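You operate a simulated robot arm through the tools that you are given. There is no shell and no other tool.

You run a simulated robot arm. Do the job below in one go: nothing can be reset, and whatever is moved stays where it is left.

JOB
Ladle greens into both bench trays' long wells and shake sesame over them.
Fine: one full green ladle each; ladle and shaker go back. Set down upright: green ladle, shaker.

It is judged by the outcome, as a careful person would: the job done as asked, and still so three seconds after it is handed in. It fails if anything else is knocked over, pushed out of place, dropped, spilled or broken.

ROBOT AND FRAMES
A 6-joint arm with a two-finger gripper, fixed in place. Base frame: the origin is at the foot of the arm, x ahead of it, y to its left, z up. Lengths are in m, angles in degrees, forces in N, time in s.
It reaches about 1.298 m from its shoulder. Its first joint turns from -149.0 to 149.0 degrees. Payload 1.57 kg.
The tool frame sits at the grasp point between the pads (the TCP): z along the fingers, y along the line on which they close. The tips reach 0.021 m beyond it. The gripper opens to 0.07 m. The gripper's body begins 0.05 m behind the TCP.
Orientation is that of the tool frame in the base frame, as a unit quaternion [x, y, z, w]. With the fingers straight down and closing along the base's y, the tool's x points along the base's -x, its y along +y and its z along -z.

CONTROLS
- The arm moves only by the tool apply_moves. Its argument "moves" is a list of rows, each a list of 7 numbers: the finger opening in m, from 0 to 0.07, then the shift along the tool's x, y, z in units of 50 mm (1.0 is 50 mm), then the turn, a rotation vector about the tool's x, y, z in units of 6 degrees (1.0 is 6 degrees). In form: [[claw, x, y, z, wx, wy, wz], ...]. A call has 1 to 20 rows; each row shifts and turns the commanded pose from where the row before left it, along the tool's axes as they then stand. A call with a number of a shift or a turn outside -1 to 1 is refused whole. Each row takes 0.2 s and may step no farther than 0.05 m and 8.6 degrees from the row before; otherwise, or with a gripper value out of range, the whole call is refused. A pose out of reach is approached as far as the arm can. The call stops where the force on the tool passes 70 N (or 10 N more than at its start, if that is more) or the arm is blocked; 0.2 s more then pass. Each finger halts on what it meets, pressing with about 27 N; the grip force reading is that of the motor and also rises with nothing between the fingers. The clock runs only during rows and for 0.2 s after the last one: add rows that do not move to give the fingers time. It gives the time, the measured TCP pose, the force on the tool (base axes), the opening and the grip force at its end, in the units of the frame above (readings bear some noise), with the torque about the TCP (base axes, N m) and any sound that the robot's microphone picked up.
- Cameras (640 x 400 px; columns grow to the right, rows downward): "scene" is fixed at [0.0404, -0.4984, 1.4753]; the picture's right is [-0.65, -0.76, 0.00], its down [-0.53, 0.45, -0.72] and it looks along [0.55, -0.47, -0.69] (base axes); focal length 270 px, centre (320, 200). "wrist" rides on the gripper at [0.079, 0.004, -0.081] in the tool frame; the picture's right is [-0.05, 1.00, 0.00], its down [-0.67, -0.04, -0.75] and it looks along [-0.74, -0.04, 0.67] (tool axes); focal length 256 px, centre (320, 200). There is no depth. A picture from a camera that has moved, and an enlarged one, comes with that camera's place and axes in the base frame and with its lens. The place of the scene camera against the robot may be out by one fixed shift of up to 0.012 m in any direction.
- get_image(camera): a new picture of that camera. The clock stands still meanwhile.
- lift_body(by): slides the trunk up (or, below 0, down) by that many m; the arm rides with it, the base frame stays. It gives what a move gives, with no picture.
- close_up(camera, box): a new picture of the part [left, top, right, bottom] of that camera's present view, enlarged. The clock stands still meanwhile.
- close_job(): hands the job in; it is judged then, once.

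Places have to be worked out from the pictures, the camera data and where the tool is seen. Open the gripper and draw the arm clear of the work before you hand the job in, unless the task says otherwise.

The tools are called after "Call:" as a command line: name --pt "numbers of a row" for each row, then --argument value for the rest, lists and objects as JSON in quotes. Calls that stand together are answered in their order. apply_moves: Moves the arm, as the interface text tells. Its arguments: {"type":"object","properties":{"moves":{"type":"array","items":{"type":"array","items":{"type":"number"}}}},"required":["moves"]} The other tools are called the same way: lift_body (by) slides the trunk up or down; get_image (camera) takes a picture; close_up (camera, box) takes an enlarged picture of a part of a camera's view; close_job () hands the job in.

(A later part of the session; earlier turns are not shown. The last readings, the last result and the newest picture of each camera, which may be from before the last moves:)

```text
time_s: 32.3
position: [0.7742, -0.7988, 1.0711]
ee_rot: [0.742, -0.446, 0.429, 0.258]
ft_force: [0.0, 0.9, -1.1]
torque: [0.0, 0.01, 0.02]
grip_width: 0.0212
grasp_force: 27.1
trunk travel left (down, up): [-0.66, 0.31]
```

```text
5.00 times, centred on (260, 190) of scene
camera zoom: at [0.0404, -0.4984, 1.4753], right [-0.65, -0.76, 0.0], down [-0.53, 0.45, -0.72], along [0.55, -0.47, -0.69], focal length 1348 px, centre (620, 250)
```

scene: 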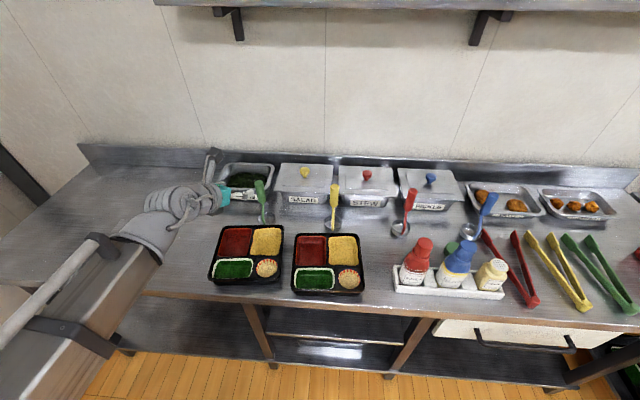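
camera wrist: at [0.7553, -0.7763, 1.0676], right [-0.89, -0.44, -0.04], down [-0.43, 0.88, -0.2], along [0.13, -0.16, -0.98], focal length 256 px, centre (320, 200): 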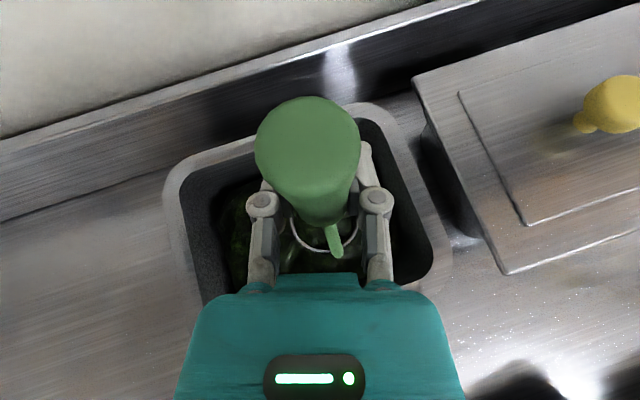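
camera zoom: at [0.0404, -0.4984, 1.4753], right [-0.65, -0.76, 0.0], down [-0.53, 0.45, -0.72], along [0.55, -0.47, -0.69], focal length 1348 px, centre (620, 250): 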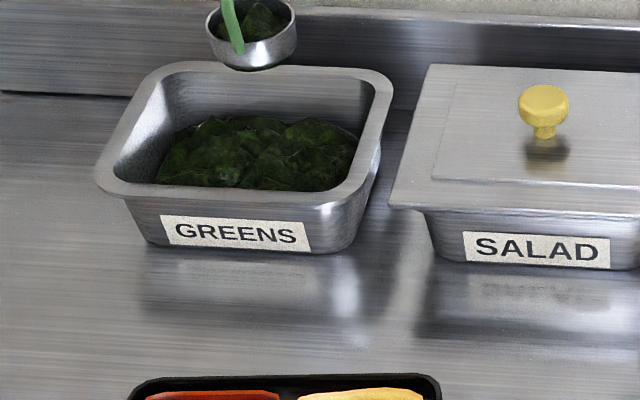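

There is a clump of greens in the bowl, perhaps not quite to the rim. I'll dip once more, slightly deeper with a short sweep and dwell, to make sure the ladle is full.

Call:
lift_body --by -0.121

Call:
apply_moves --pt "0.0 0 -0.2 0 0 0 0" --pt "0.0 0 -0.2 0 0 0 0" --pt "0.0 0 0 0 0 0 0" --pt "0.0 0 0.2 0 0 0 0" --pt "0.0 0 0.2 0 0 0 0" --pt "0.0 0 0 0 0 0 0" --pt "0.0 0 0 0 0 0 0"

Call:
close_up --camera "scene" --box '[235, 165, 295, 205]'

Call:
lift_body --by 0.125

Call:
close_up --camera "scene" --box '[235, 120, 305, 170]'

Call:
close_up --camera "wrist" --box '[250, 170, 410, 280]'

```text
time_s: 33.8
position: [0.7747, -0.8004, 0.951]
ee_rot: [0.743, -0.446, 0.428, 0.257]
ft_force: [0.8, 0.2, -0.2]
torque: [-0.05, -0.02, 0.05]
grip_width: 0.0213
grasp_force: 27.2
trunk travel left (down, up): [-0.539, 0.431]
```

```text
time_s: 35.4
position: [0.7728, -0.8007, 0.9497]
ee_rot: [0.742, -0.447, 0.428, 0.258]
ft_force: [0.5, -0.7, -2.0]
torque: [0.01, -0.01, 0.0]
grip_width: 0.0216
grasp_force: 27.0
trunk travel left (down, up): [-0.539, 0.431]
```

```text
10.00 times, centred on (265, 185) of scene
camera zoom: at [0.0404, -0.4984, 1.4753], right [-0.65, -0.76, 0.0], down [-0.53, 0.45, -0.72], along [0.55, -0.47, -0.69], focal length 2696 px, centre (870, 350)
```

zoom: 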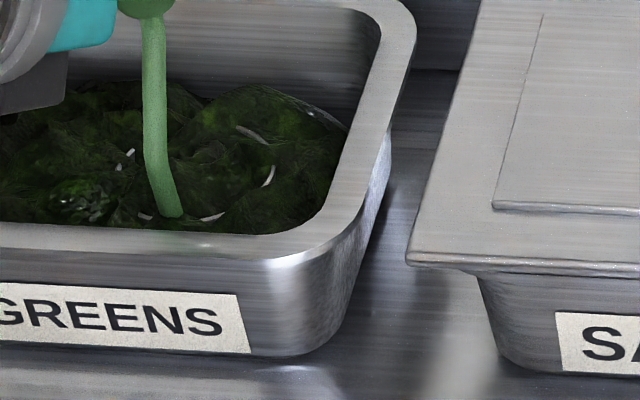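

```text
time_s: 37.0
position: [0.7735, -0.7999, 1.0746]
ee_rot: [0.742, -0.446, 0.429, 0.258]
ft_force: [-0.5, 0.7, -1.9]
torque: [0.01, 0.02, 0.01]
grip_width: 0.0211
grasp_force: 26.7
trunk travel left (down, up): [-0.664, 0.306]
```

```text
8.00 times, centred on (270, 145) of scene
camera zoom: at [0.0404, -0.4984, 1.4753], right [-0.65, -0.76, 0.0], down [-0.53, 0.45, -0.72], along [0.55, -0.47, -0.69], focal length 2157 px, centre (720, 640)
```

zoom: 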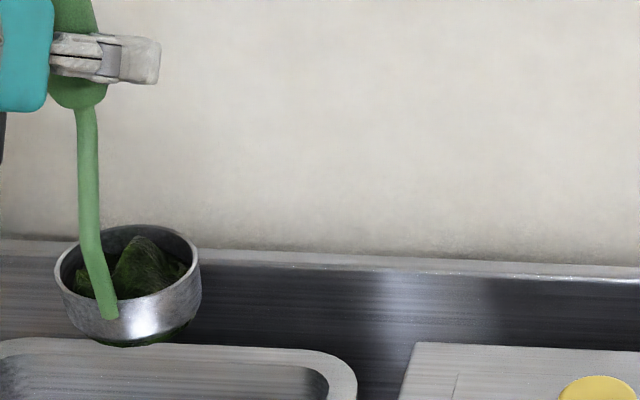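

```text
3.64 times, centred on (330, 225) of wrist
camera zoom: at [0.7554, -0.7763, 1.1855], right [-0.89, -0.45, -0.05], down [-0.43, 0.88, -0.2], along [0.13, -0.16, -0.98], focal length 931 px, centre (284, 109)
```

zoom: 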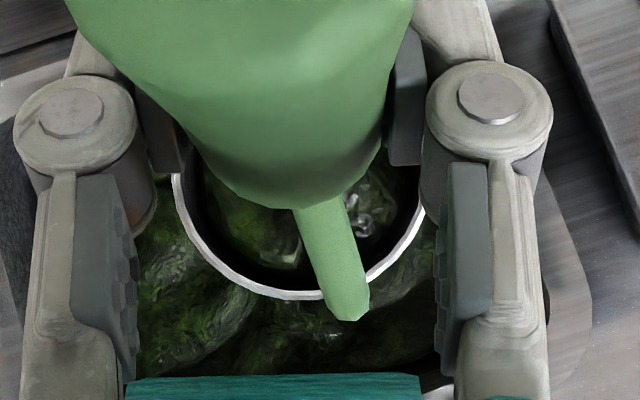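

The same full clump remains, with the rim fully submerged in the dip, so I take the ladle as full. I'll carry it level and gently to above tray 1's long well (≈(0.505, −0.581)).

Call:
apply_moves --pt "0.0 -0.133 0.112 -0.23 0 0 0" --pt "0.0 -0.266 0.2233 -0.4604 0 0 0" --pt "0.0 -0.266 0.2233 -0.4604 0 0 0" --pt "0.0 -0.266 0.2233 -0.4604 0 0 0" --pt "0.0 -0.266 0.2233 -0.4604 0 0 0" --pt "0.0 -0.266 0.2233 -0.4604 0 0 0" --pt "0.0 -0.266 0.2233 -0.4604 0 0 0" --pt "0.0 -0.266 0.2233 -0.4604 0 0 0" --pt "0.0 -0.266 0.2233 -0.4604 0 0 0" --pt "0.0 -0.266 0.2233 -0.4604 0 0 0" --pt "0.0 -0.266 0.2233 -0.4604 0 0 0" --pt "0.0 -0.266 0.2233 -0.4604 0 0 0" --pt "0.0 -0.133 0.112 -0.23 0 0 0"

Call:
get_image --camera "wrist"

Call:
close_up --camera "scene" --box '[180, 130, 380, 310]'

```text
time_s: 39.8
position: [0.5041, -0.5809, 1.0756]
ee_rot: [0.742, -0.447, 0.429, 0.258]
ft_force: [-0.2, -0.5, -1.0]
torque: [-0.01, 0.01, 0.0]
grip_width: 0.0217
grasp_force: 27.4
trunk travel left (down, up): [-0.664, 0.306]
```

```text
taken
camera wrist: at [0.4866, -0.5573, 1.1858], right [-0.89, -0.45, -0.05], down [-0.43, 0.88, -0.2], along [0.13, -0.16, -0.98], focal length 256 px, centre (320, 200)
```

wrist: 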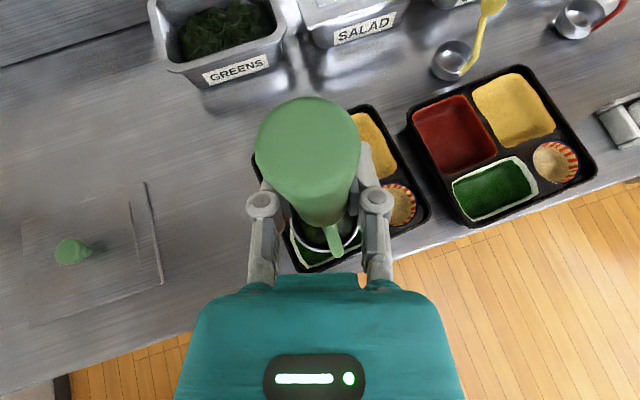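

```text
2.22 times, centred on (280, 220) of scene
camera zoom: at [0.0404, -0.4984, 1.4753], right [-0.65, -0.76, 0.0], down [-0.53, 0.45, -0.72], along [0.55, -0.47, -0.69], focal length 599 px, centre (409, 156)
```

zoom: 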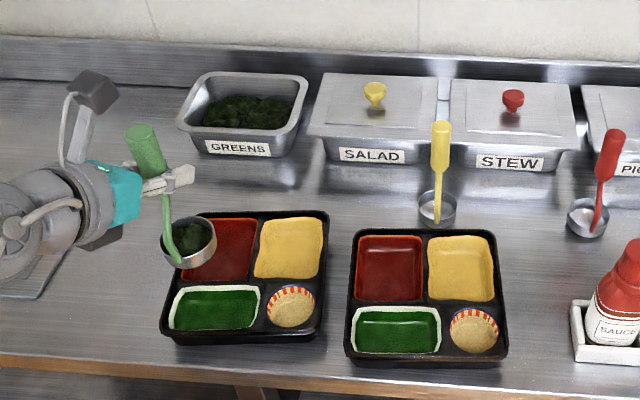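

Tray 1's well re-estimates to (0.499, −0.580). I'll begin tilting to 30° with compensating shift so the pouring lip stays over the well, then lower.

Call:
apply_moves --pt "0.0 -0.0065 0.132 -0.011 0.5 0 0.866" --pt "0.0 0.0054 0.131 -0.018 0.5 0 0.866" --pt "0.0 0.0173 0.129 -0.0247 0.5 0 0.866" --pt "0.0 0.0288 0.1255 -0.0314 0.5 0 0.866" --pt "0.0 0.04 0.1206 -0.0378 0.5 0 0.866"

Call:
lift_body --by -0.09

Call:
close_up --camera "scene" --box '[180, 130, 380, 310]'

Call:
get_image --camera "wrist"

```text
time_s: 41.0
position: [0.4733, -0.5943, 1.0872]
ee_rot: [0.651, -0.542, 0.529, 0.056]
ft_force: [-0.3, 1.2, -1.8]
torque: [-0.04, 0.04, -0.01]
grip_width: 0.0211
grasp_force: 27.1
out of reach, approached as far as the arm can: row 3, 4, 5
trunk travel left (down, up): [-0.664, 0.306]
```

```text
time_s: 42.2
position: [0.474, -0.5944, 0.9972]
ee_rot: [0.651, -0.542, 0.529, 0.056]
ft_force: [0.7, 0.3, -1.9]
torque: [-0.04, 0.04, 0.01]
grip_width: 0.0211
grasp_force: 26.9
trunk travel left (down, up): [-0.574, 0.396]
```

```text
2.22 times, centred on (280, 220) of scene
camera zoom: at [0.0404, -0.4984, 1.4753], right [-0.65, -0.76, 0.0], down [-0.53, 0.45, -0.72], along [0.55, -0.47, -0.69], focal length 599 px, centre (409, 156)
```

zoom: 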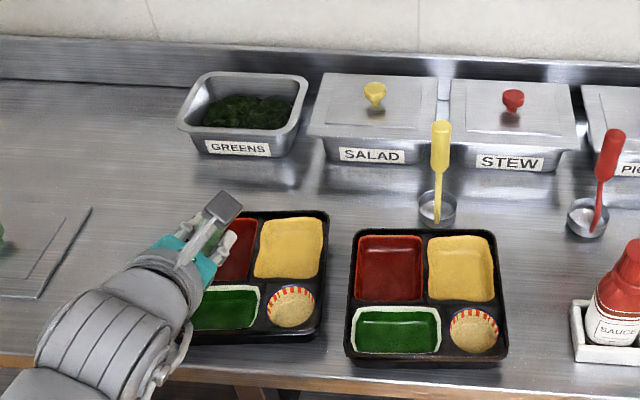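

```text
taken
camera wrist: at [0.4085, -0.5959, 1.0914], right [-0.76, -0.37, -0.54], down [-0.34, 0.93, -0.16], along [0.56, 0.06, -0.83], focal length 256 px, centre (320, 200)
```

wrist: 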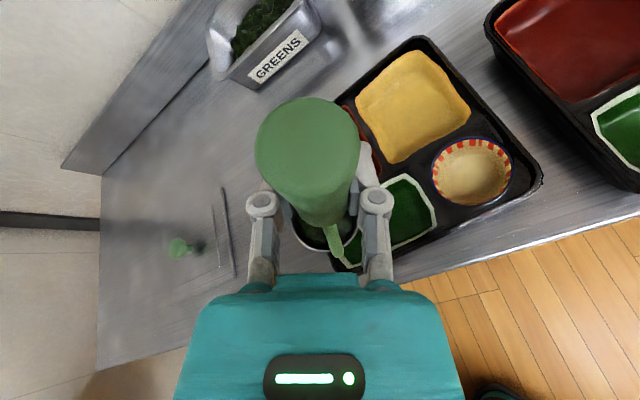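

The lip is over the well. I'll tilt on to 54° with the shift, then lower again.

Call:
apply_moves --pt "0.0 0.091 0.182 -0.0525 0.5 0 0.866" --pt "0.0 0.107 0.17 -0.0617 0.5 0 0.866" --pt "0.0 0.1217 0.156 -0.0702 0.5 0 0.866" --pt "0.0 0.1352 0.1405 -0.078 0.5 0 0.866"

Call:
close_up --camera "scene" --box '[180, 130, 380, 310]'

Call:
get_image --camera "wrist"

```text
time_s: 43.2
position: [0.4774, -0.5891, 1.0202]
ee_rot: [-0.54, 0.603, -0.578, 0.102]
ft_force: [-0.1, 0.1, -1.3]
torque: [-0.03, 0.04, 0.0]
grip_width: 0.0214
grasp_force: 26.5
out of reach, approached as far as the arm can: row 1, 2, 3, 4
trunk travel left (down, up): [-0.574, 0.396]
```

```text
2.22 times, centred on (280, 220) of scene
camera zoom: at [0.0404, -0.4984, 1.4753], right [-0.65, -0.76, 0.0], down [-0.53, 0.45, -0.72], along [0.55, -0.47, -0.69], focal length 599 px, centre (409, 156)
```

zoom: 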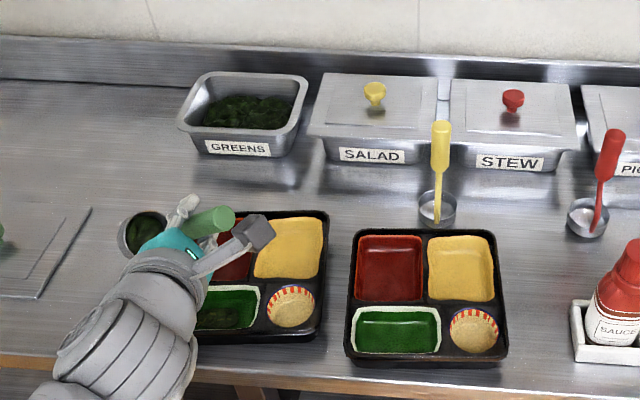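

```text
taken
camera wrist: at [0.3834, -0.6055, 1.083], right [-0.51, -0.21, -0.83], down [-0.27, 0.96, -0.07], along [0.81, 0.19, -0.55], focal length 256 px, centre (320, 200)
```

wrist: 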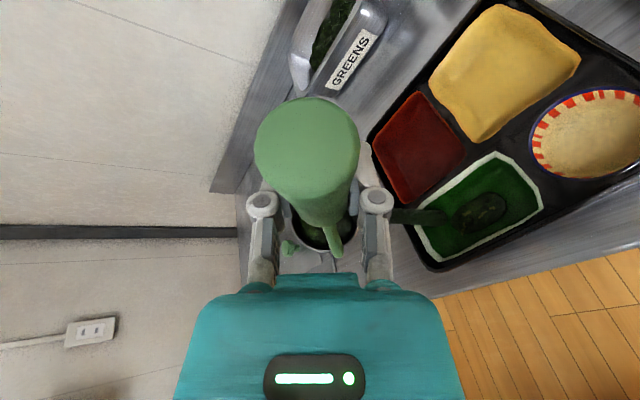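

The arm's boom seems to be at its minimum retraction, so the shift wasn't achieved; and something dark is already in the well. I'll look closely before moving.

Call:
close_up --camera "wrist" --box '[360, 130, 560, 270]'

Call:
close_up --camera "scene" --box '[200, 210, 300, 290]'

Call:
close_up --camera "wrist" --box '[260, 190, 400, 280]'

```text
2.86 times, centred on (460, 200) of wrist
camera zoom: at [0.3834, -0.6055, 1.083], right [-0.51, -0.21, -0.83], down [-0.27, 0.96, -0.07], along [0.81, 0.19, -0.55], focal length 731 px, centre (-80, 200)
```

zoom: 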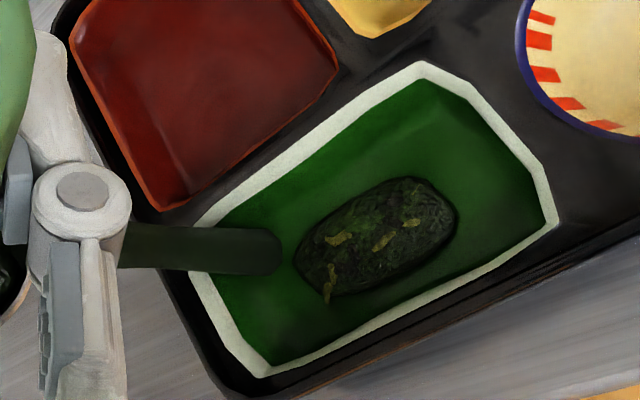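

```text
5.00 times, centred on (250, 250) of scene
camera zoom: at [0.0404, -0.4984, 1.4753], right [-0.65, -0.76, 0.0], down [-0.53, 0.45, -0.72], along [0.55, -0.47, -0.69], focal length 1348 px, centre (670, -50)
```

zoom: 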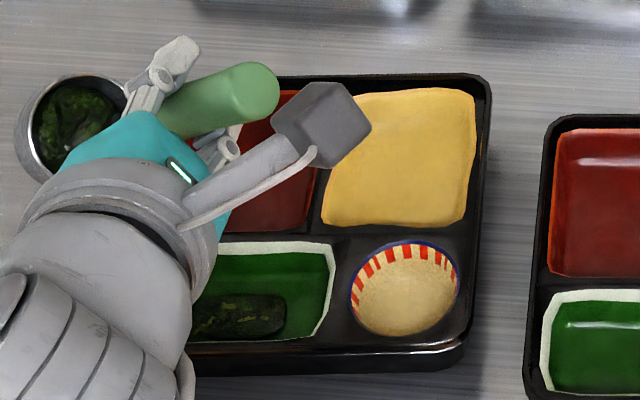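

```text
4.44 times, centred on (330, 235) of wrist
camera zoom: at [0.3834, -0.6055, 1.083], right [-0.51, -0.21, -0.83], down [-0.27, 0.96, -0.07], along [0.81, 0.19, -0.55], focal length 1138 px, centre (276, 44)
```

zoom: 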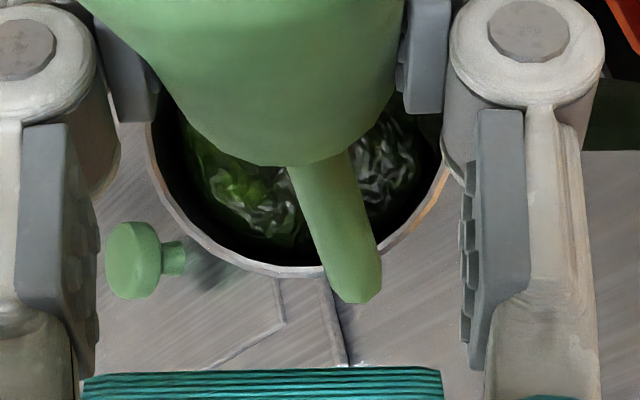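

Pouring has begun: a dollop sits mid-well, and the stream lands inside the well toward its left end. I'll hold this tilt and shift right (with a bit of forward) to keep the stream well inside the well.

Call:
apply_moves --pt "0.0 0.264 0.188 -0.06 0 0 0"

Call:
get_image --camera "wrist"

```text
time_s: 43.6
position: [0.4786, -0.5891, 1.0198]
ee_rot: [-0.54, 0.604, -0.577, 0.102]
ft_force: [0.8, 0.7, -1.2]
torque: [-0.04, 0.07, 0.01]
grip_width: 0.0213
grasp_force: 26.8
out of reach, approached as far as the arm can: row 1
trunk travel left (down, up): [-0.574, 0.396]
```

```text
taken
camera wrist: at [0.3836, -0.6054, 1.0831], right [-0.51, -0.21, -0.83], down [-0.27, 0.96, -0.07], along [0.81, 0.19, -0.55], focal length 256 px, centre (320, 200)
```

wrist: 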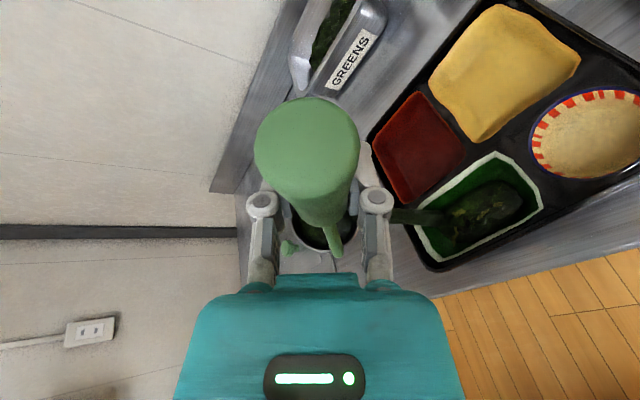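

The shift is blocked, but the stream is landing inside the well and the dollop is growing. I'll simply hold still and let it pour.

Call:
apply_moves --pt "0.0 0 0 0 0 0 0" --pt "0.0 0 0 0 0 0 0"

Call:
close_up --camera "wrist" --box '[360, 130, 560, 270]'

Call:
close_up --camera "wrist" --box '[260, 190, 400, 280]'

Call:
close_up --camera "scene" --box '[180, 200, 300, 290]'

```text
time_s: 44.2
position: [0.4784, -0.5896, 1.0204]
ee_rot: [-0.541, 0.604, -0.577, 0.101]
ft_force: [-0.7, 0.5, -1.5]
torque: [-0.01, 0.08, 0.0]
grip_width: 0.0208
grasp_force: 27.0
trunk travel left (down, up): [-0.574, 0.396]
```

```text
2.86 times, centred on (460, 200) of wrist
camera zoom: at [0.3837, -0.6054, 1.0831], right [-0.51, -0.21, -0.83], down [-0.27, 0.96, -0.07], along [0.81, 0.19, -0.55], focal length 731 px, centre (-80, 200)
```

zoom: 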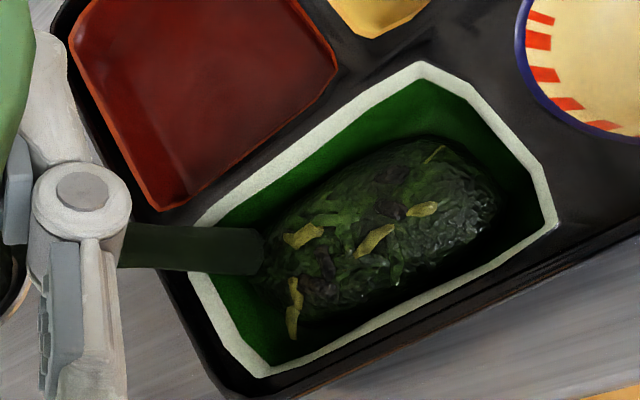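

```text
4.44 times, centred on (330, 235) of wrist
camera zoom: at [0.3837, -0.6054, 1.0831], right [-0.51, -0.21, -0.83], down [-0.27, 0.96, -0.07], along [0.81, 0.19, -0.55], focal length 1138 px, centre (276, 44)
```

zoom: 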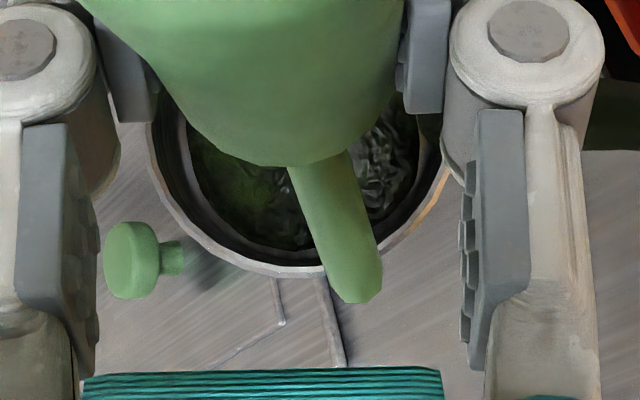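

```text
4.44 times, centred on (240, 245) of scene
camera zoom: at [0.0404, -0.4984, 1.4753], right [-0.65, -0.76, 0.0], down [-0.53, 0.45, -0.72], along [0.55, -0.47, -0.69], focal length 1198 px, centre (676, 0)
```

zoom: 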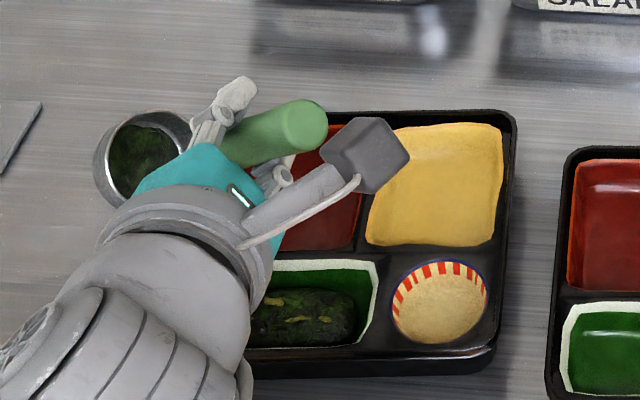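

The level in the bowl is dropping and the dollop in the well is growing. Continuing to hold.

Call:
apply_moves --pt "0.0 0 0 0 0 0 0" --pt "0.0 0 0 0 0 0 0" --pt "0.0 0 0 0 0 0 0" --pt "0.0 0 0 0 0 0 0" --pt "0.0 0 0 0 0 0 0"

Call:
close_up --camera "wrist" --box '[360, 130, 560, 270]'

Call:
close_up --camera "wrist" --box '[260, 190, 400, 280]'

Call:
close_up --camera "scene" --box '[180, 200, 300, 290]'

```text
time_s: 45.4
position: [0.4785, -0.59, 1.0199]
ee_rot: [-0.54, 0.604, -0.577, 0.101]
ft_force: [0.1, -0.4, -1.3]
torque: [-0.07, 0.08, -0.01]
grip_width: 0.0215
grasp_force: 26.8
trunk travel left (down, up): [-0.574, 0.396]
```

```text
2.86 times, centred on (460, 200) of wrist
camera zoom: at [0.3836, -0.6054, 1.0831], right [-0.51, -0.21, -0.83], down [-0.27, 0.96, -0.07], along [0.81, 0.19, -0.55], focal length 731 px, centre (-80, 200)
```

zoom: 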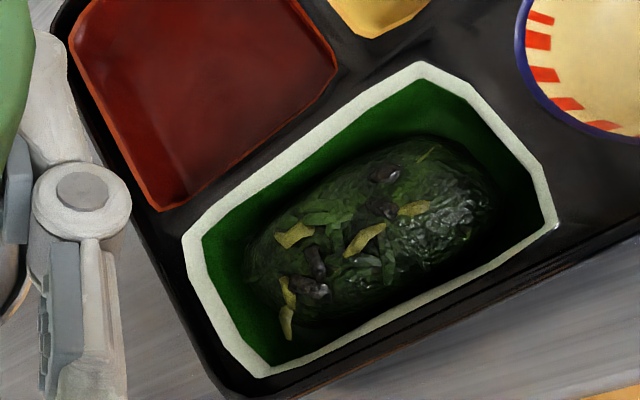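

```text
4.44 times, centred on (330, 235) of wrist
camera zoom: at [0.3836, -0.6054, 1.0831], right [-0.51, -0.21, -0.83], down [-0.27, 0.96, -0.07], along [0.81, 0.19, -0.55], focal length 1138 px, centre (276, 44)
```

zoom: 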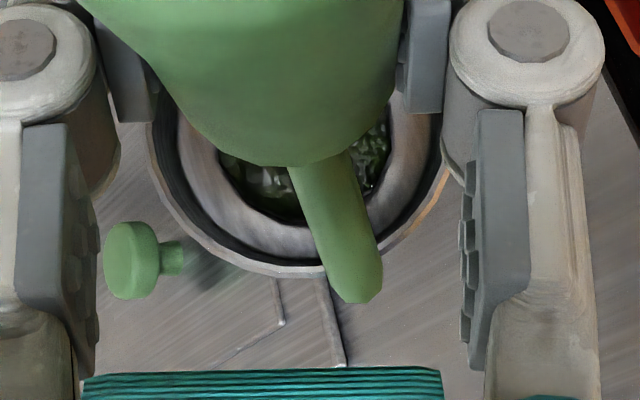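

```text
4.44 times, centred on (240, 245) of scene
camera zoom: at [0.0404, -0.4984, 1.4753], right [-0.65, -0.76, 0.0], down [-0.53, 0.45, -0.72], along [0.55, -0.47, -0.69], focal length 1198 px, centre (676, 0)
```

zoom: 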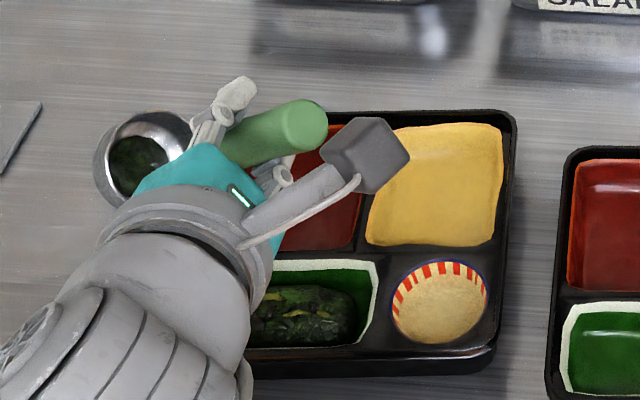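

Pouring stopped at this tilt with some greens left in the bowl; nothing has spilled. The block was the wrist-roll limit, so I'll continue tilting with pure tool-axis roll (which moves away from that limit) while shifting right to keep the lip over the well.

Call:
apply_moves --pt "0.0 0.209 0.188 -0.155 0 0 0.6" --pt "0.0 0.2277 0.165 -0.155 0 0 0.6" --pt "0.0 0.2437 0.1405 -0.155 0 0 0.6"

Call:
get_image --camera "wrist"

Call:
close_up --camera "scene" --box '[180, 200, 300, 290]'

```text
time_s: 46.2
position: [0.4403, -0.6037, 1.0224]
ee_rot: [-0.486, 0.641, -0.572, 0.163]
ft_force: [-0.3, 0.7, -0.8]
torque: [-0.06, 0.1, -0.03]
grip_width: 0.021
grasp_force: 27.2
out of reach, approached as far as the arm can: row 1
trunk travel left (down, up): [-0.574, 0.396]
```

```text
taken
camera wrist: at [0.3379, -0.6241, 1.0724], right [-0.41, -0.08, -0.91], down [-0.24, 0.97, 0.02], along [0.88, 0.22, -0.42], focal length 256 px, centre (320, 200)
```

wrist: 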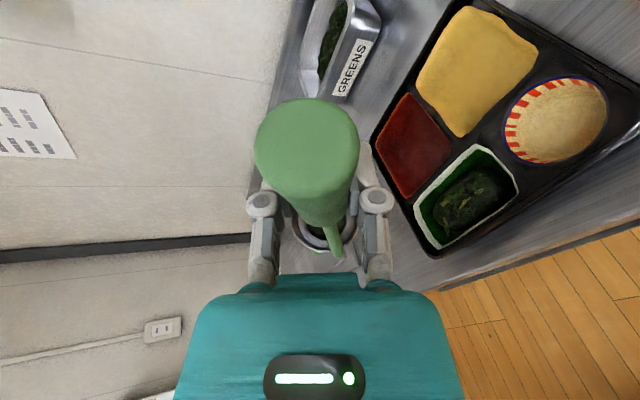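

```text
4.44 times, centred on (240, 245) of scene
camera zoom: at [0.0404, -0.4984, 1.4753], right [-0.65, -0.76, 0.0], down [-0.53, 0.45, -0.72], along [0.55, -0.47, -0.69], focal length 1198 px, centre (676, 0)
```

zoom: 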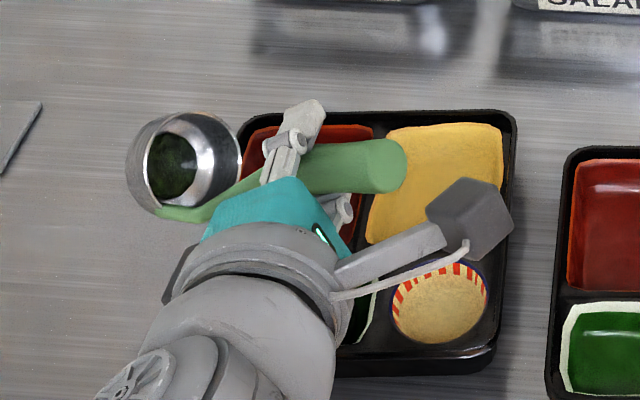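

The shift worked; the lip is over the well again. I'll lower by 5 cm and tilt a further ~18°, watching for the remaining greens to pour.

Call:
lift_body --by -0.045

Call:
apply_moves --pt "0.0 0.113 0.0742 -0.0907 0 0 1" --pt "0.0 0.12 0.062 -0.0907 0 0 1" --pt "0.0 0.126 0.049 -0.0907 0 0 1"

Call:
get_image --camera "wrist"

Call:
close_up --camera "scene" --box '[180, 200, 300, 290]'

```text
time_s: 47.1
position: [0.4392, -0.604, 0.9777]
ee_rot: [-0.487, 0.64, -0.572, 0.162]
ft_force: [0.1, -0.2, -1.0]
torque: [-0.05, 0.08, 0.02]
grip_width: 0.0214
grasp_force: 27.1
trunk travel left (down, up): [-0.529, 0.441]
```

```text
time_s: 47.9
position: [0.4159, -0.6124, 0.979]
ee_rot: [-0.38, 0.709, -0.539, 0.249]
ft_force: [-0.1, 0.3, -2.4]
torque: [-0.04, 0.09, -0.01]
grip_width: 0.0211
grasp_force: 26.9
trunk travel left (down, up): [-0.529, 0.441]
```

```text
taken
camera wrist: at [0.3067, -0.6304, 1.0039], right [-0.24, 0.17, -0.96], down [-0.17, 0.96, 0.22], along [0.96, 0.21, -0.2], focal length 256 px, centre (320, 200)
```

wrist: 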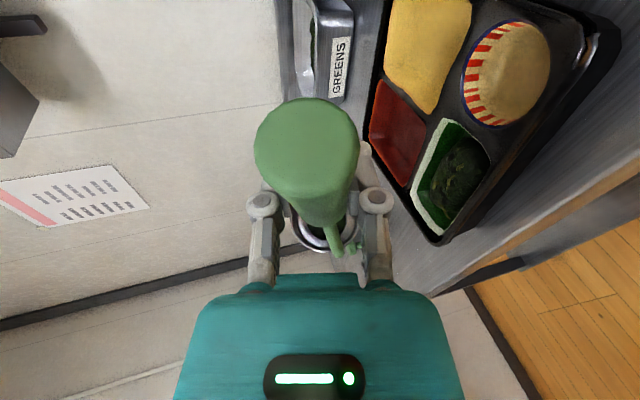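

```text
4.44 times, centred on (240, 245) of scene
camera zoom: at [0.0404, -0.4984, 1.4753], right [-0.65, -0.76, 0.0], down [-0.53, 0.45, -0.72], along [0.55, -0.47, -0.69], focal length 1198 px, centre (676, 0)
```

zoom: 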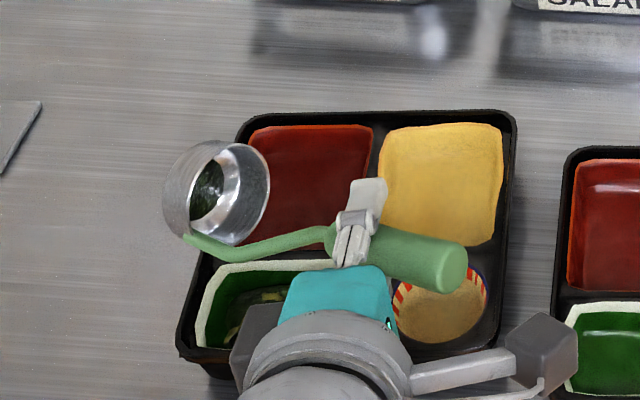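

Residual greens are still clinging at ~79° of tilt. The lip is over the well (~(0.508, −0.570)); I'll keep tilting past horizontal.

Call:
apply_moves --pt "0.0 0.13 0.0356 -0.0907 0 0 1" --pt "0.0 0.133 0.022 -0.0907 0 0 1" --pt "0.0 0.08 0.008 -0.07 0 0 1"

Call:
get_image --camera "wrist"

Call:
close_up --camera "scene" --box '[180, 200, 300, 290]'

```text
time_s: 48.7
position: [0.3949, -0.6178, 0.9785]
ee_rot: [-0.264, 0.761, -0.492, 0.331]
ft_force: [-0.4, -0.2, -0.6]
torque: [-0.04, 0.1, 0.01]
grip_width: 0.0211
grasp_force: 27.3
trunk travel left (down, up): [-0.529, 0.441]
```

```text
taken
camera wrist: at [0.282, -0.6286, 0.9804], right [-0.04, 0.41, -0.91], down [-0.14, 0.9, 0.41], along [0.99, 0.14, 0.02], focal length 256 px, centre (320, 200)
```

wrist: 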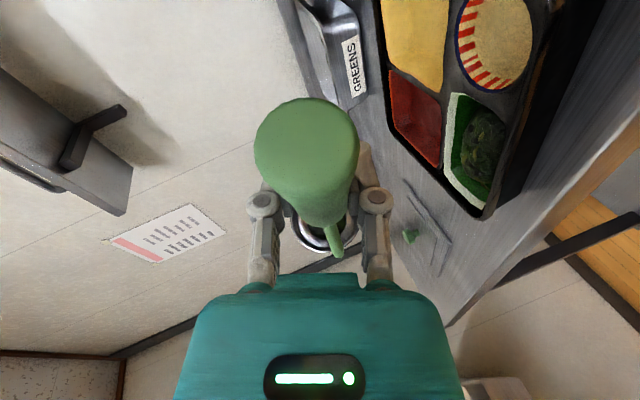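

```text
4.44 times, centred on (240, 245) of scene
camera zoom: at [0.0404, -0.4984, 1.4753], right [-0.65, -0.76, 0.0], down [-0.53, 0.45, -0.72], along [0.55, -0.47, -0.69], focal length 1198 px, centre (676, 0)
```

zoom: 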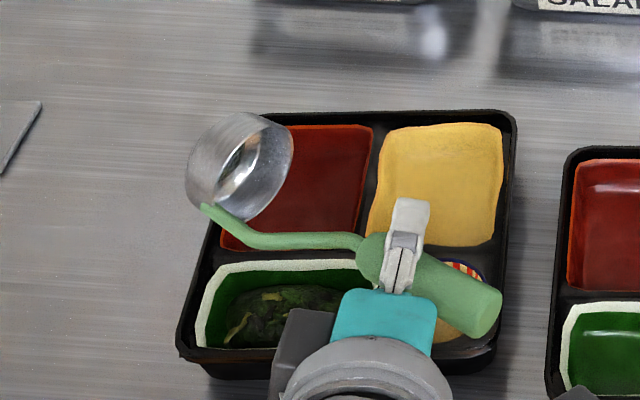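

Tilted past horizontal now with the lip directly above the well centre. Checking bowl and well closely.

Call:
close_up --camera "scene" --box '[205, 215, 265, 285]'

Call:
close_up --camera "wrist" --box '[280, 190, 380, 270]'

```text
5.71 times, centred on (235, 250) of scene
camera zoom: at [0.0404, -0.4984, 1.4753], right [-0.65, -0.76, 0.0], down [-0.53, 0.45, -0.72], along [0.55, -0.47, -0.69], focal length 1541 px, centre (806, -86)
```

zoom: 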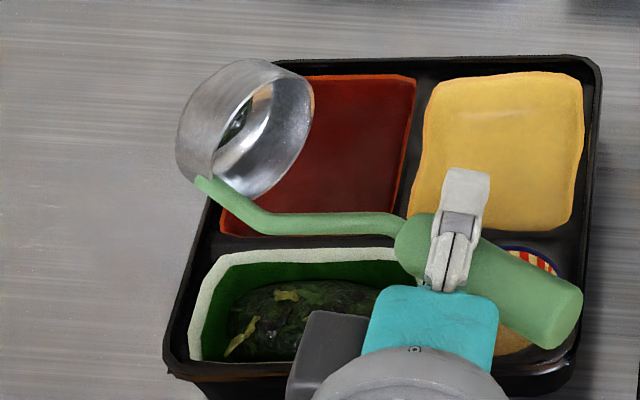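

```text
5.00 times, centred on (330, 230) of wrist
camera zoom: at [0.282, -0.6286, 0.9804], right [-0.04, 0.41, -0.91], down [-0.14, 0.9, 0.41], along [0.99, 0.14, 0.02], focal length 1280 px, centre (270, 50)
```

zoom: 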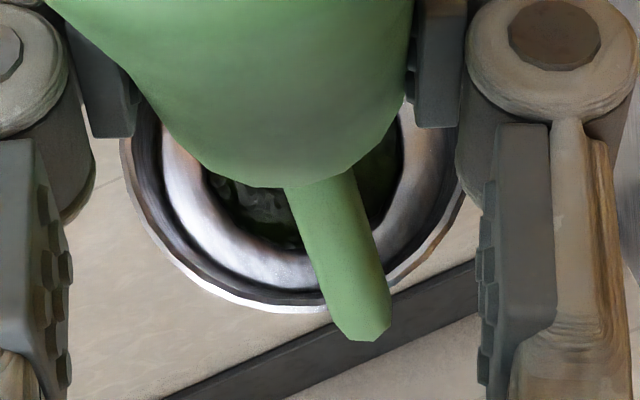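

A thin remnant still sits at the bottom of the bowl. I'll tilt further (to ~110°) over the well to empty it.

Call:
apply_moves --pt "0.0 -0.027 0.029 -0.069 0 0 1" --pt "0.0 -0.024 0.032 -0.069 0 0 1" --pt "0.0 -0.021 0.034 -0.069 0 0 1" --pt "0.0 -0.017 0.036 -0.069 0 0 1" --pt "0.0 0 0 0 0 0 0" --pt "0.0 0 0 0 0 0 0"

Call:
close_up --camera "scene" --box '[205, 215, 265, 285]'

Call:
close_up --camera "wrist" --box '[280, 190, 380, 270]'

```text
time_s: 50.1
position: [0.3875, -0.603, 0.9785]
ee_rot: [-0.1, 0.798, -0.414, 0.426]
ft_force: [0.0, -0.3, -1.3]
torque: [-0.03, 0.04, 0.01]
grip_width: 0.0215
grasp_force: 26.9
trunk travel left (down, up): [-0.529, 0.441]
```

```text
5.71 times, centred on (235, 250) of scene
camera zoom: at [0.0404, -0.4984, 1.4753], right [-0.65, -0.76, 0.0], down [-0.53, 0.45, -0.72], along [0.55, -0.47, -0.69], focal length 1541 px, centre (806, -86)
```

zoom: 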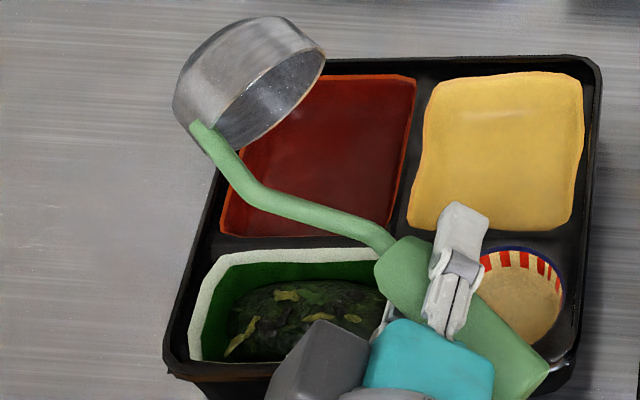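

```text
5.00 times, centred on (330, 230) of wrist
camera zoom: at [0.2778, -0.5964, 0.9531], right [0.22, 0.66, -0.71], down [-0.16, 0.75, 0.64], along [0.96, -0.03, 0.28], focal length 1280 px, centre (270, 50)
```

zoom: 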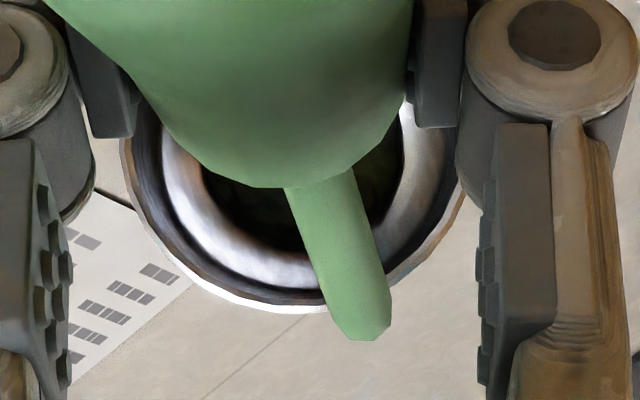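

The remaining disc looks like a negligible film; the greens dollop sits neatly in tray 1's long well with no spill. I'll raise the trunk, move away from the tray centre, and roll the ladle back upright.

Call:
lift_body --by 0.13

Call:
apply_moves --pt "0.0 -0.42 0.18 0.4 0 0 0" --pt "0.0 -0.42 0.18 0.4 0 0 0" --pt "0.0 -0.42 0.18 0.4 0 0 0" --pt "0.0 -0.42 0.18 0.4 0 0 0" --pt "0.0 0 0 0 -0.2135 0.1516 -0.9645" --pt "0.0 0 0 0 -0.2135 0.1516 -0.9645" --pt "0.0 0 0 0 -0.2135 0.1516 -0.9645" --pt "0.0 0 0 0 -0.2135 0.1516 -0.9645" --pt "0.0 0 0 0 -0.2135 0.1516 -0.9645" --pt "0.0 0 0 0 -0.2135 0.1516 -0.9645" --pt "0.0 0 0 0 -0.2135 0.1516 -0.9645" --pt "0.0 0 0 0 -0.2135 0.1516 -0.9645" --pt "0.0 0 0 0 -0.2135 0.1516 -0.9645" --pt "0.0 0 0 0 -0.2135 0.1516 -0.9645"

Call:
get_image --camera "scene"

```text
time_s: 51.7
position: [0.3869, -0.6031, 1.1089]
ee_rot: [-0.1, 0.798, -0.415, 0.425]
ft_force: [0.5, 0.0, -1.0]
torque: [-0.05, 0.11, 0.0]
grip_width: 0.0214
grasp_force: 26.8
trunk travel left (down, up): [-0.659, 0.311]
```

```text
time_s: 54.7
position: [0.507, -0.5841, 1.0699]
ee_rot: [-0.486, 0.719, -0.487, 0.098]
ft_force: [-0.2, -0.2, -1.4]
torque: [-0.03, 0.05, -0.01]
grip_width: 0.0213
grasp_force: 27.4
out of reach, approached as far as the arm can: row 5, 6, 7, 8, 9, 10, 11, 12, 14
trunk travel left (down, up): [-0.659, 0.311]
```

```text
taken
```

scene: 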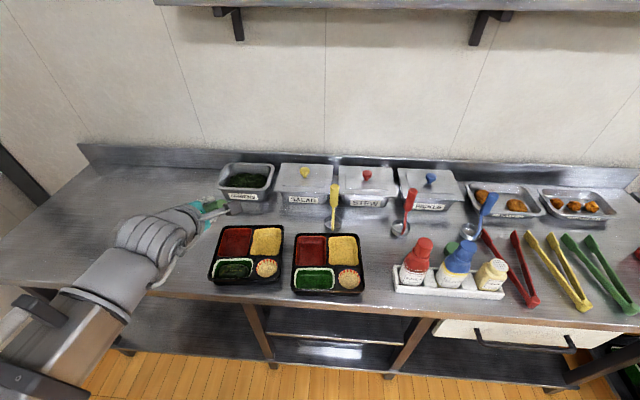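

Halfway through un-rolling. Continuing the remaining 60° to level.

Call:
apply_moves --pt "0.0 0 0 0 -0.2135 0.1516 -0.9645" --pt "0.0 0 0 0 -0.2135 0.1516 -0.9645" --pt "0.0 0 0 0 -0.2135 0.1516 -0.9645" --pt "0.0 0 0 0 -0.2135 0.1516 -0.9645" --pt "0.0 0 0 0 -0.2135 0.1516 -0.9645" --pt "0.0 0 0 0 -0.2135 0.1516 -0.9645" --pt "0.0 0 0 0 -0.2135 0.1516 -0.9645" --pt "0.0 0 0 0 -0.2135 0.1516 -0.9645" --pt "0.0 0 0 0 -0.2135 0.1516 -0.9645" --pt "0.0 0 0 0 -0.2135 0.1516 -0.9645"

Call:
get_image --camera "wrist"

Call:
close_up --camera "scene" --box '[160, 130, 320, 300]'

```text
time_s: 56.9
position: [0.5075, -0.5828, 1.07]
ee_rot: [0.743, -0.447, 0.428, 0.255]
ft_force: [0.1, -0.7, -1.6]
torque: [-0.03, -0.01, 0.01]
grip_width: 0.0211
grasp_force: 27.0
out of reach, approached as far as the arm can: row 2, 10
trunk travel left (down, up): [-0.659, 0.311]
```

```text
taken
camera wrist: at [0.4897, -0.5606, 1.1804], right [-0.89, -0.44, -0.05], down [-0.43, 0.88, -0.2], along [0.13, -0.16, -0.98], focal length 256 px, centre (320, 200)
```

wrist: 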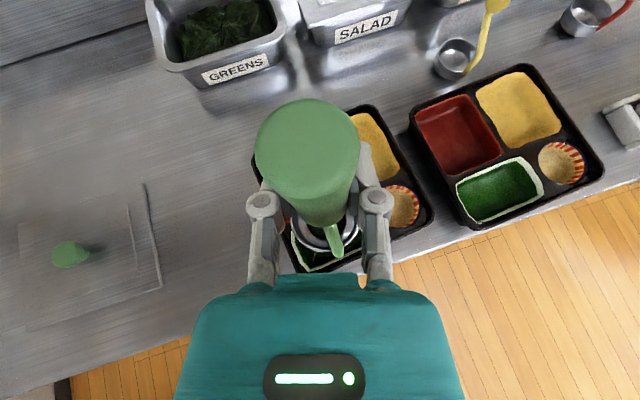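

```text
2.35 times, centred on (240, 215) of scene
camera zoom: at [0.0404, -0.4984, 1.4753], right [-0.65, -0.76, 0.0], down [-0.53, 0.45, -0.72], along [0.55, -0.47, -0.69], focal length 634 px, centre (508, 165)
```

zoom: 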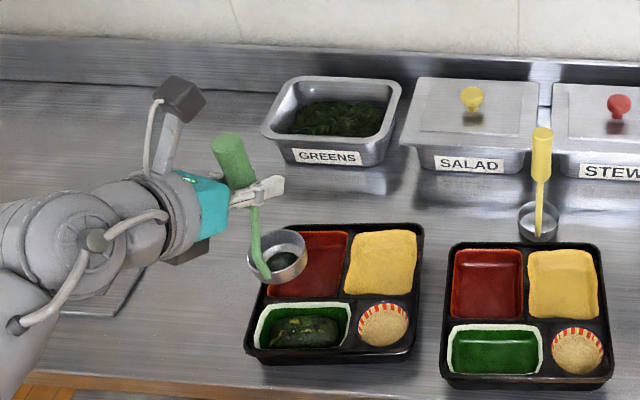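

Tray 1's well now holds its greens. Back to the pan for the second ladle.

Call:
apply_moves --pt "0.0 0.395 -0.335 0.684 0 0 0" --pt "0.0 0.395 -0.335 0.684 0 0 0" --pt "0.0 0.395 -0.335 0.684 0 0 0" --pt "0.0 0.395 -0.335 0.684 0 0 0" --pt "0.0 0.395 -0.335 0.684 0 0 0" --pt "0.0 0.395 -0.335 0.684 0 0 0" --pt "0.0 0.395 -0.335 0.684 0 0 0" --pt "0.0 0.395 -0.335 0.684 0 0 0"

Call:
close_up --camera "scene" --box '[190, 110, 310, 210]'

```text
time_s: 58.7
position: [0.7751, -0.8011, 1.0689]
ee_rot: [0.741, -0.448, 0.429, 0.257]
ft_force: [0.0, 0.7, -2.2]
torque: [-0.04, -0.02, -0.02]
grip_width: 0.0214
grasp_force: 27.4
trunk travel left (down, up): [-0.659, 0.311]
```

```text
4.00 times, centred on (250, 160) of scene
camera zoom: at [0.0404, -0.4984, 1.4753], right [-0.65, -0.76, 0.0], down [-0.53, 0.45, -0.72], along [0.55, -0.47, -0.69], focal length 1078 px, centre (600, 360)
```

zoom: 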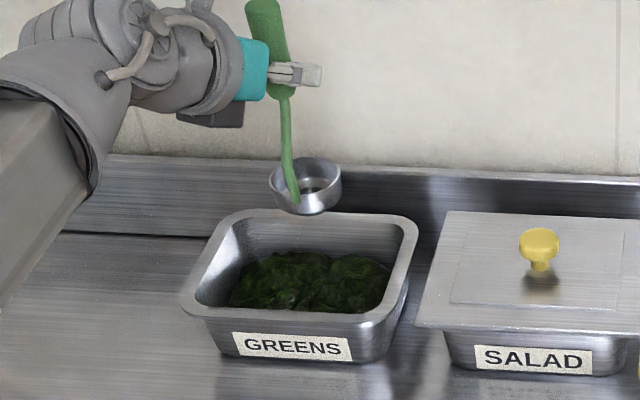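

The bowl is visibly empty and in the same spot as before. Dipping level, with a short sweep, then lifting.

Call:
lift_body --by -0.119

Call:
apply_moves --pt "0.0 0 -0.2 0 0 0 0" --pt "0.0 0 -0.2 0 0 0 0" --pt "0.0 0 0 0 0 0 0" --pt "0.0 0 0.2 0 0 0 0" --pt "0.0 0 0.2 0 0 0 0" --pt "0.0 0 0 0 0 0 0" --pt "0.0 0 0 0 0 0 0"

Call:
lift_body --by 0.125

Call:
close_up --camera "scene" --box '[190, 110, 310, 210]'

Call:
close_up --camera "wrist" --box '[250, 170, 410, 280]'

```text
time_s: 60.2
position: [0.7742, -0.8006, 0.9522]
ee_rot: [0.742, -0.448, 0.429, 0.257]
ft_force: [-0.5, 0.1, -1.4]
torque: [-0.04, 0.0, 0.02]
grip_width: 0.0212
grasp_force: 27.0
trunk travel left (down, up): [-0.54, 0.43]
```

```text
time_s: 61.8
position: [0.775, -0.7997, 0.9506]
ee_rot: [0.742, -0.448, 0.428, 0.256]
ft_force: [-0.4, 0.4, -1.2]
torque: [-0.01, 0.01, 0.0]
grip_width: 0.0214
grasp_force: 27.0
trunk travel left (down, up): [-0.54, 0.43]
```

```text
time_s: 63.3
position: [0.775, -0.7998, 1.0751]
ee_rot: [0.741, -0.448, 0.429, 0.257]
ft_force: [0.2, -0.1, -1.5]
torque: [0.0, 0.02, 0.05]
grip_width: 0.0213
grasp_force: 26.9
trunk travel left (down, up): [-0.665, 0.305]
```

```text
4.00 times, centred on (250, 160) of scene
camera zoom: at [0.0404, -0.4984, 1.4753], right [-0.65, -0.76, 0.0], down [-0.53, 0.45, -0.72], along [0.55, -0.47, -0.69], focal length 1078 px, centre (600, 360)
```

zoom: 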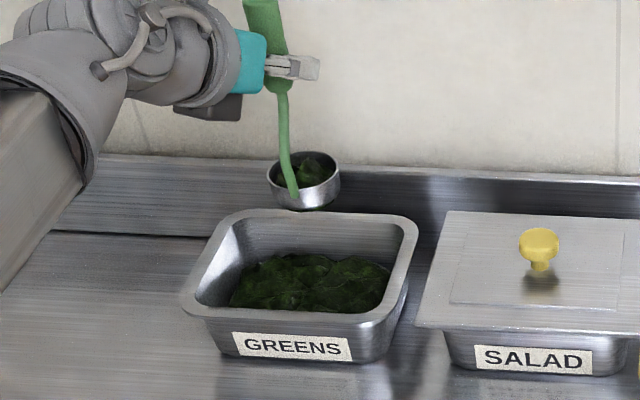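

```text
3.64 times, centred on (330, 225) of wrist
camera zoom: at [0.7567, -0.7773, 1.1862], right [-0.89, -0.44, -0.05], down [-0.43, 0.88, -0.2], along [0.13, -0.16, -0.98], focal length 931 px, centre (284, 109)
```

zoom: 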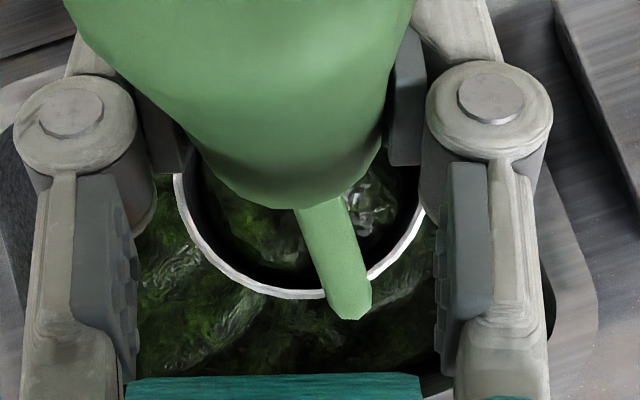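

The ladle is full again. I'll carry it level, first back from the pans, then across to tray 2 (well ≈ (0.325, −0.737)) while yawing the gripper to azimuth −80° for wrist-limit margin.

Call:
apply_moves --pt "0.0 -0.15 0.2 -0.26 0 0 0" --pt "0.0 -0.28 0.378 -0.485 0 0 0" --pt "0.0 -0.28 0.378 -0.485 0 0 0" --pt "0.0 -0.28 0.378 -0.485 0 0 0" --pt "0.0 -0.28 0.378 -0.485 0 0 0" --pt "0.0 -0.28 0.378 -0.485 0 0 0" --pt "0.0 -0.28 0.378 -0.485 0 0 0" --pt "0.0 -0.28 0.378 -0.485 0 0 0"

Call:
apply_moves --pt "0.0 -0.046 0.385 -0.08 -0.2165 0 0.125" --pt "0.0 -0.046 0.385 -0.08 -0.2165 0 0.125" --pt "0.0 -0.036 0.389 -0.061 -0.2165 0 0.125" --pt "0.0 -0.036 0.389 -0.061 -0.2165 0 0.125" --pt "0.0 -0.025 0.392 -0.043 -0.2165 0 0.125" --pt "0.0 -0.025 0.392 -0.043 -0.2165 0 0.125" --pt "0.0 -0.015 0.395 -0.026 -0.2165 0 0.125" --pt "0.0 -0.015 0.395 -0.026 -0.2165 0 0.125" --pt "0.0 -0.005 0.396 -0.009 -0.2165 0 0.125" --pt "0.0 -0.005 0.396 -0.009 -0.2165 0 0.125" --pt "0.0 0.006 0.395 0.01 -0.2165 0 0.125" --pt "0.0 0.006 0.395 0.01 -0.2165 0 0.125"

Call:
get_image --camera "wrist"

Call:
get_image --camera "scene"

```text
time_s: 65.1
position: [0.55, -0.6805, 1.076]
ee_rot: [0.742, -0.447, 0.429, 0.255]
ft_force: [0.2, 0.3, -0.9]
torque: [-0.02, -0.01, 0.0]
grip_width: 0.0212
grasp_force: 26.9
trunk travel left (down, up): [-0.665, 0.305]
```

```text
time_s: 67.7
position: [0.3192, -0.7388, 1.075]
ee_rot: [0.663, -0.559, 0.382, 0.319]
ft_force: [-0.3, 0.1, -0.4]
torque: [0.01, -0.04, -0.04]
grip_width: 0.0211
grasp_force: 27.0
trunk travel left (down, up): [-0.665, 0.305]
```

```text
taken
camera wrist: at [0.3105, -0.7105, 1.1862], right [-0.99, -0.14, -0.05], down [-0.13, 0.97, -0.2], along [0.08, -0.19, -0.98], focal length 256 px, centre (320, 200)
```

wrist: 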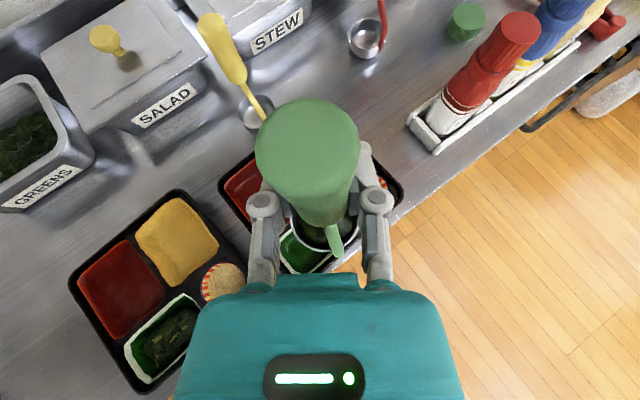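

```text
taken
```

scene: 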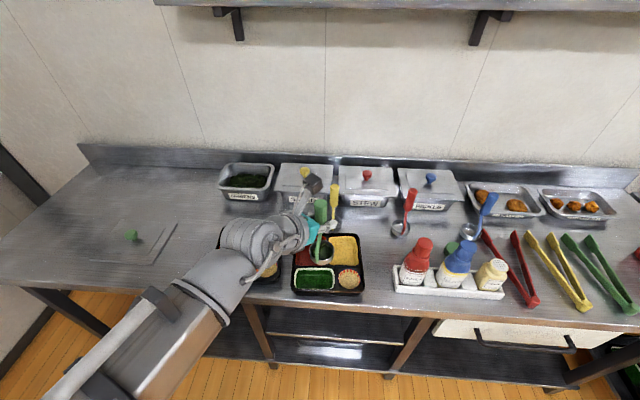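

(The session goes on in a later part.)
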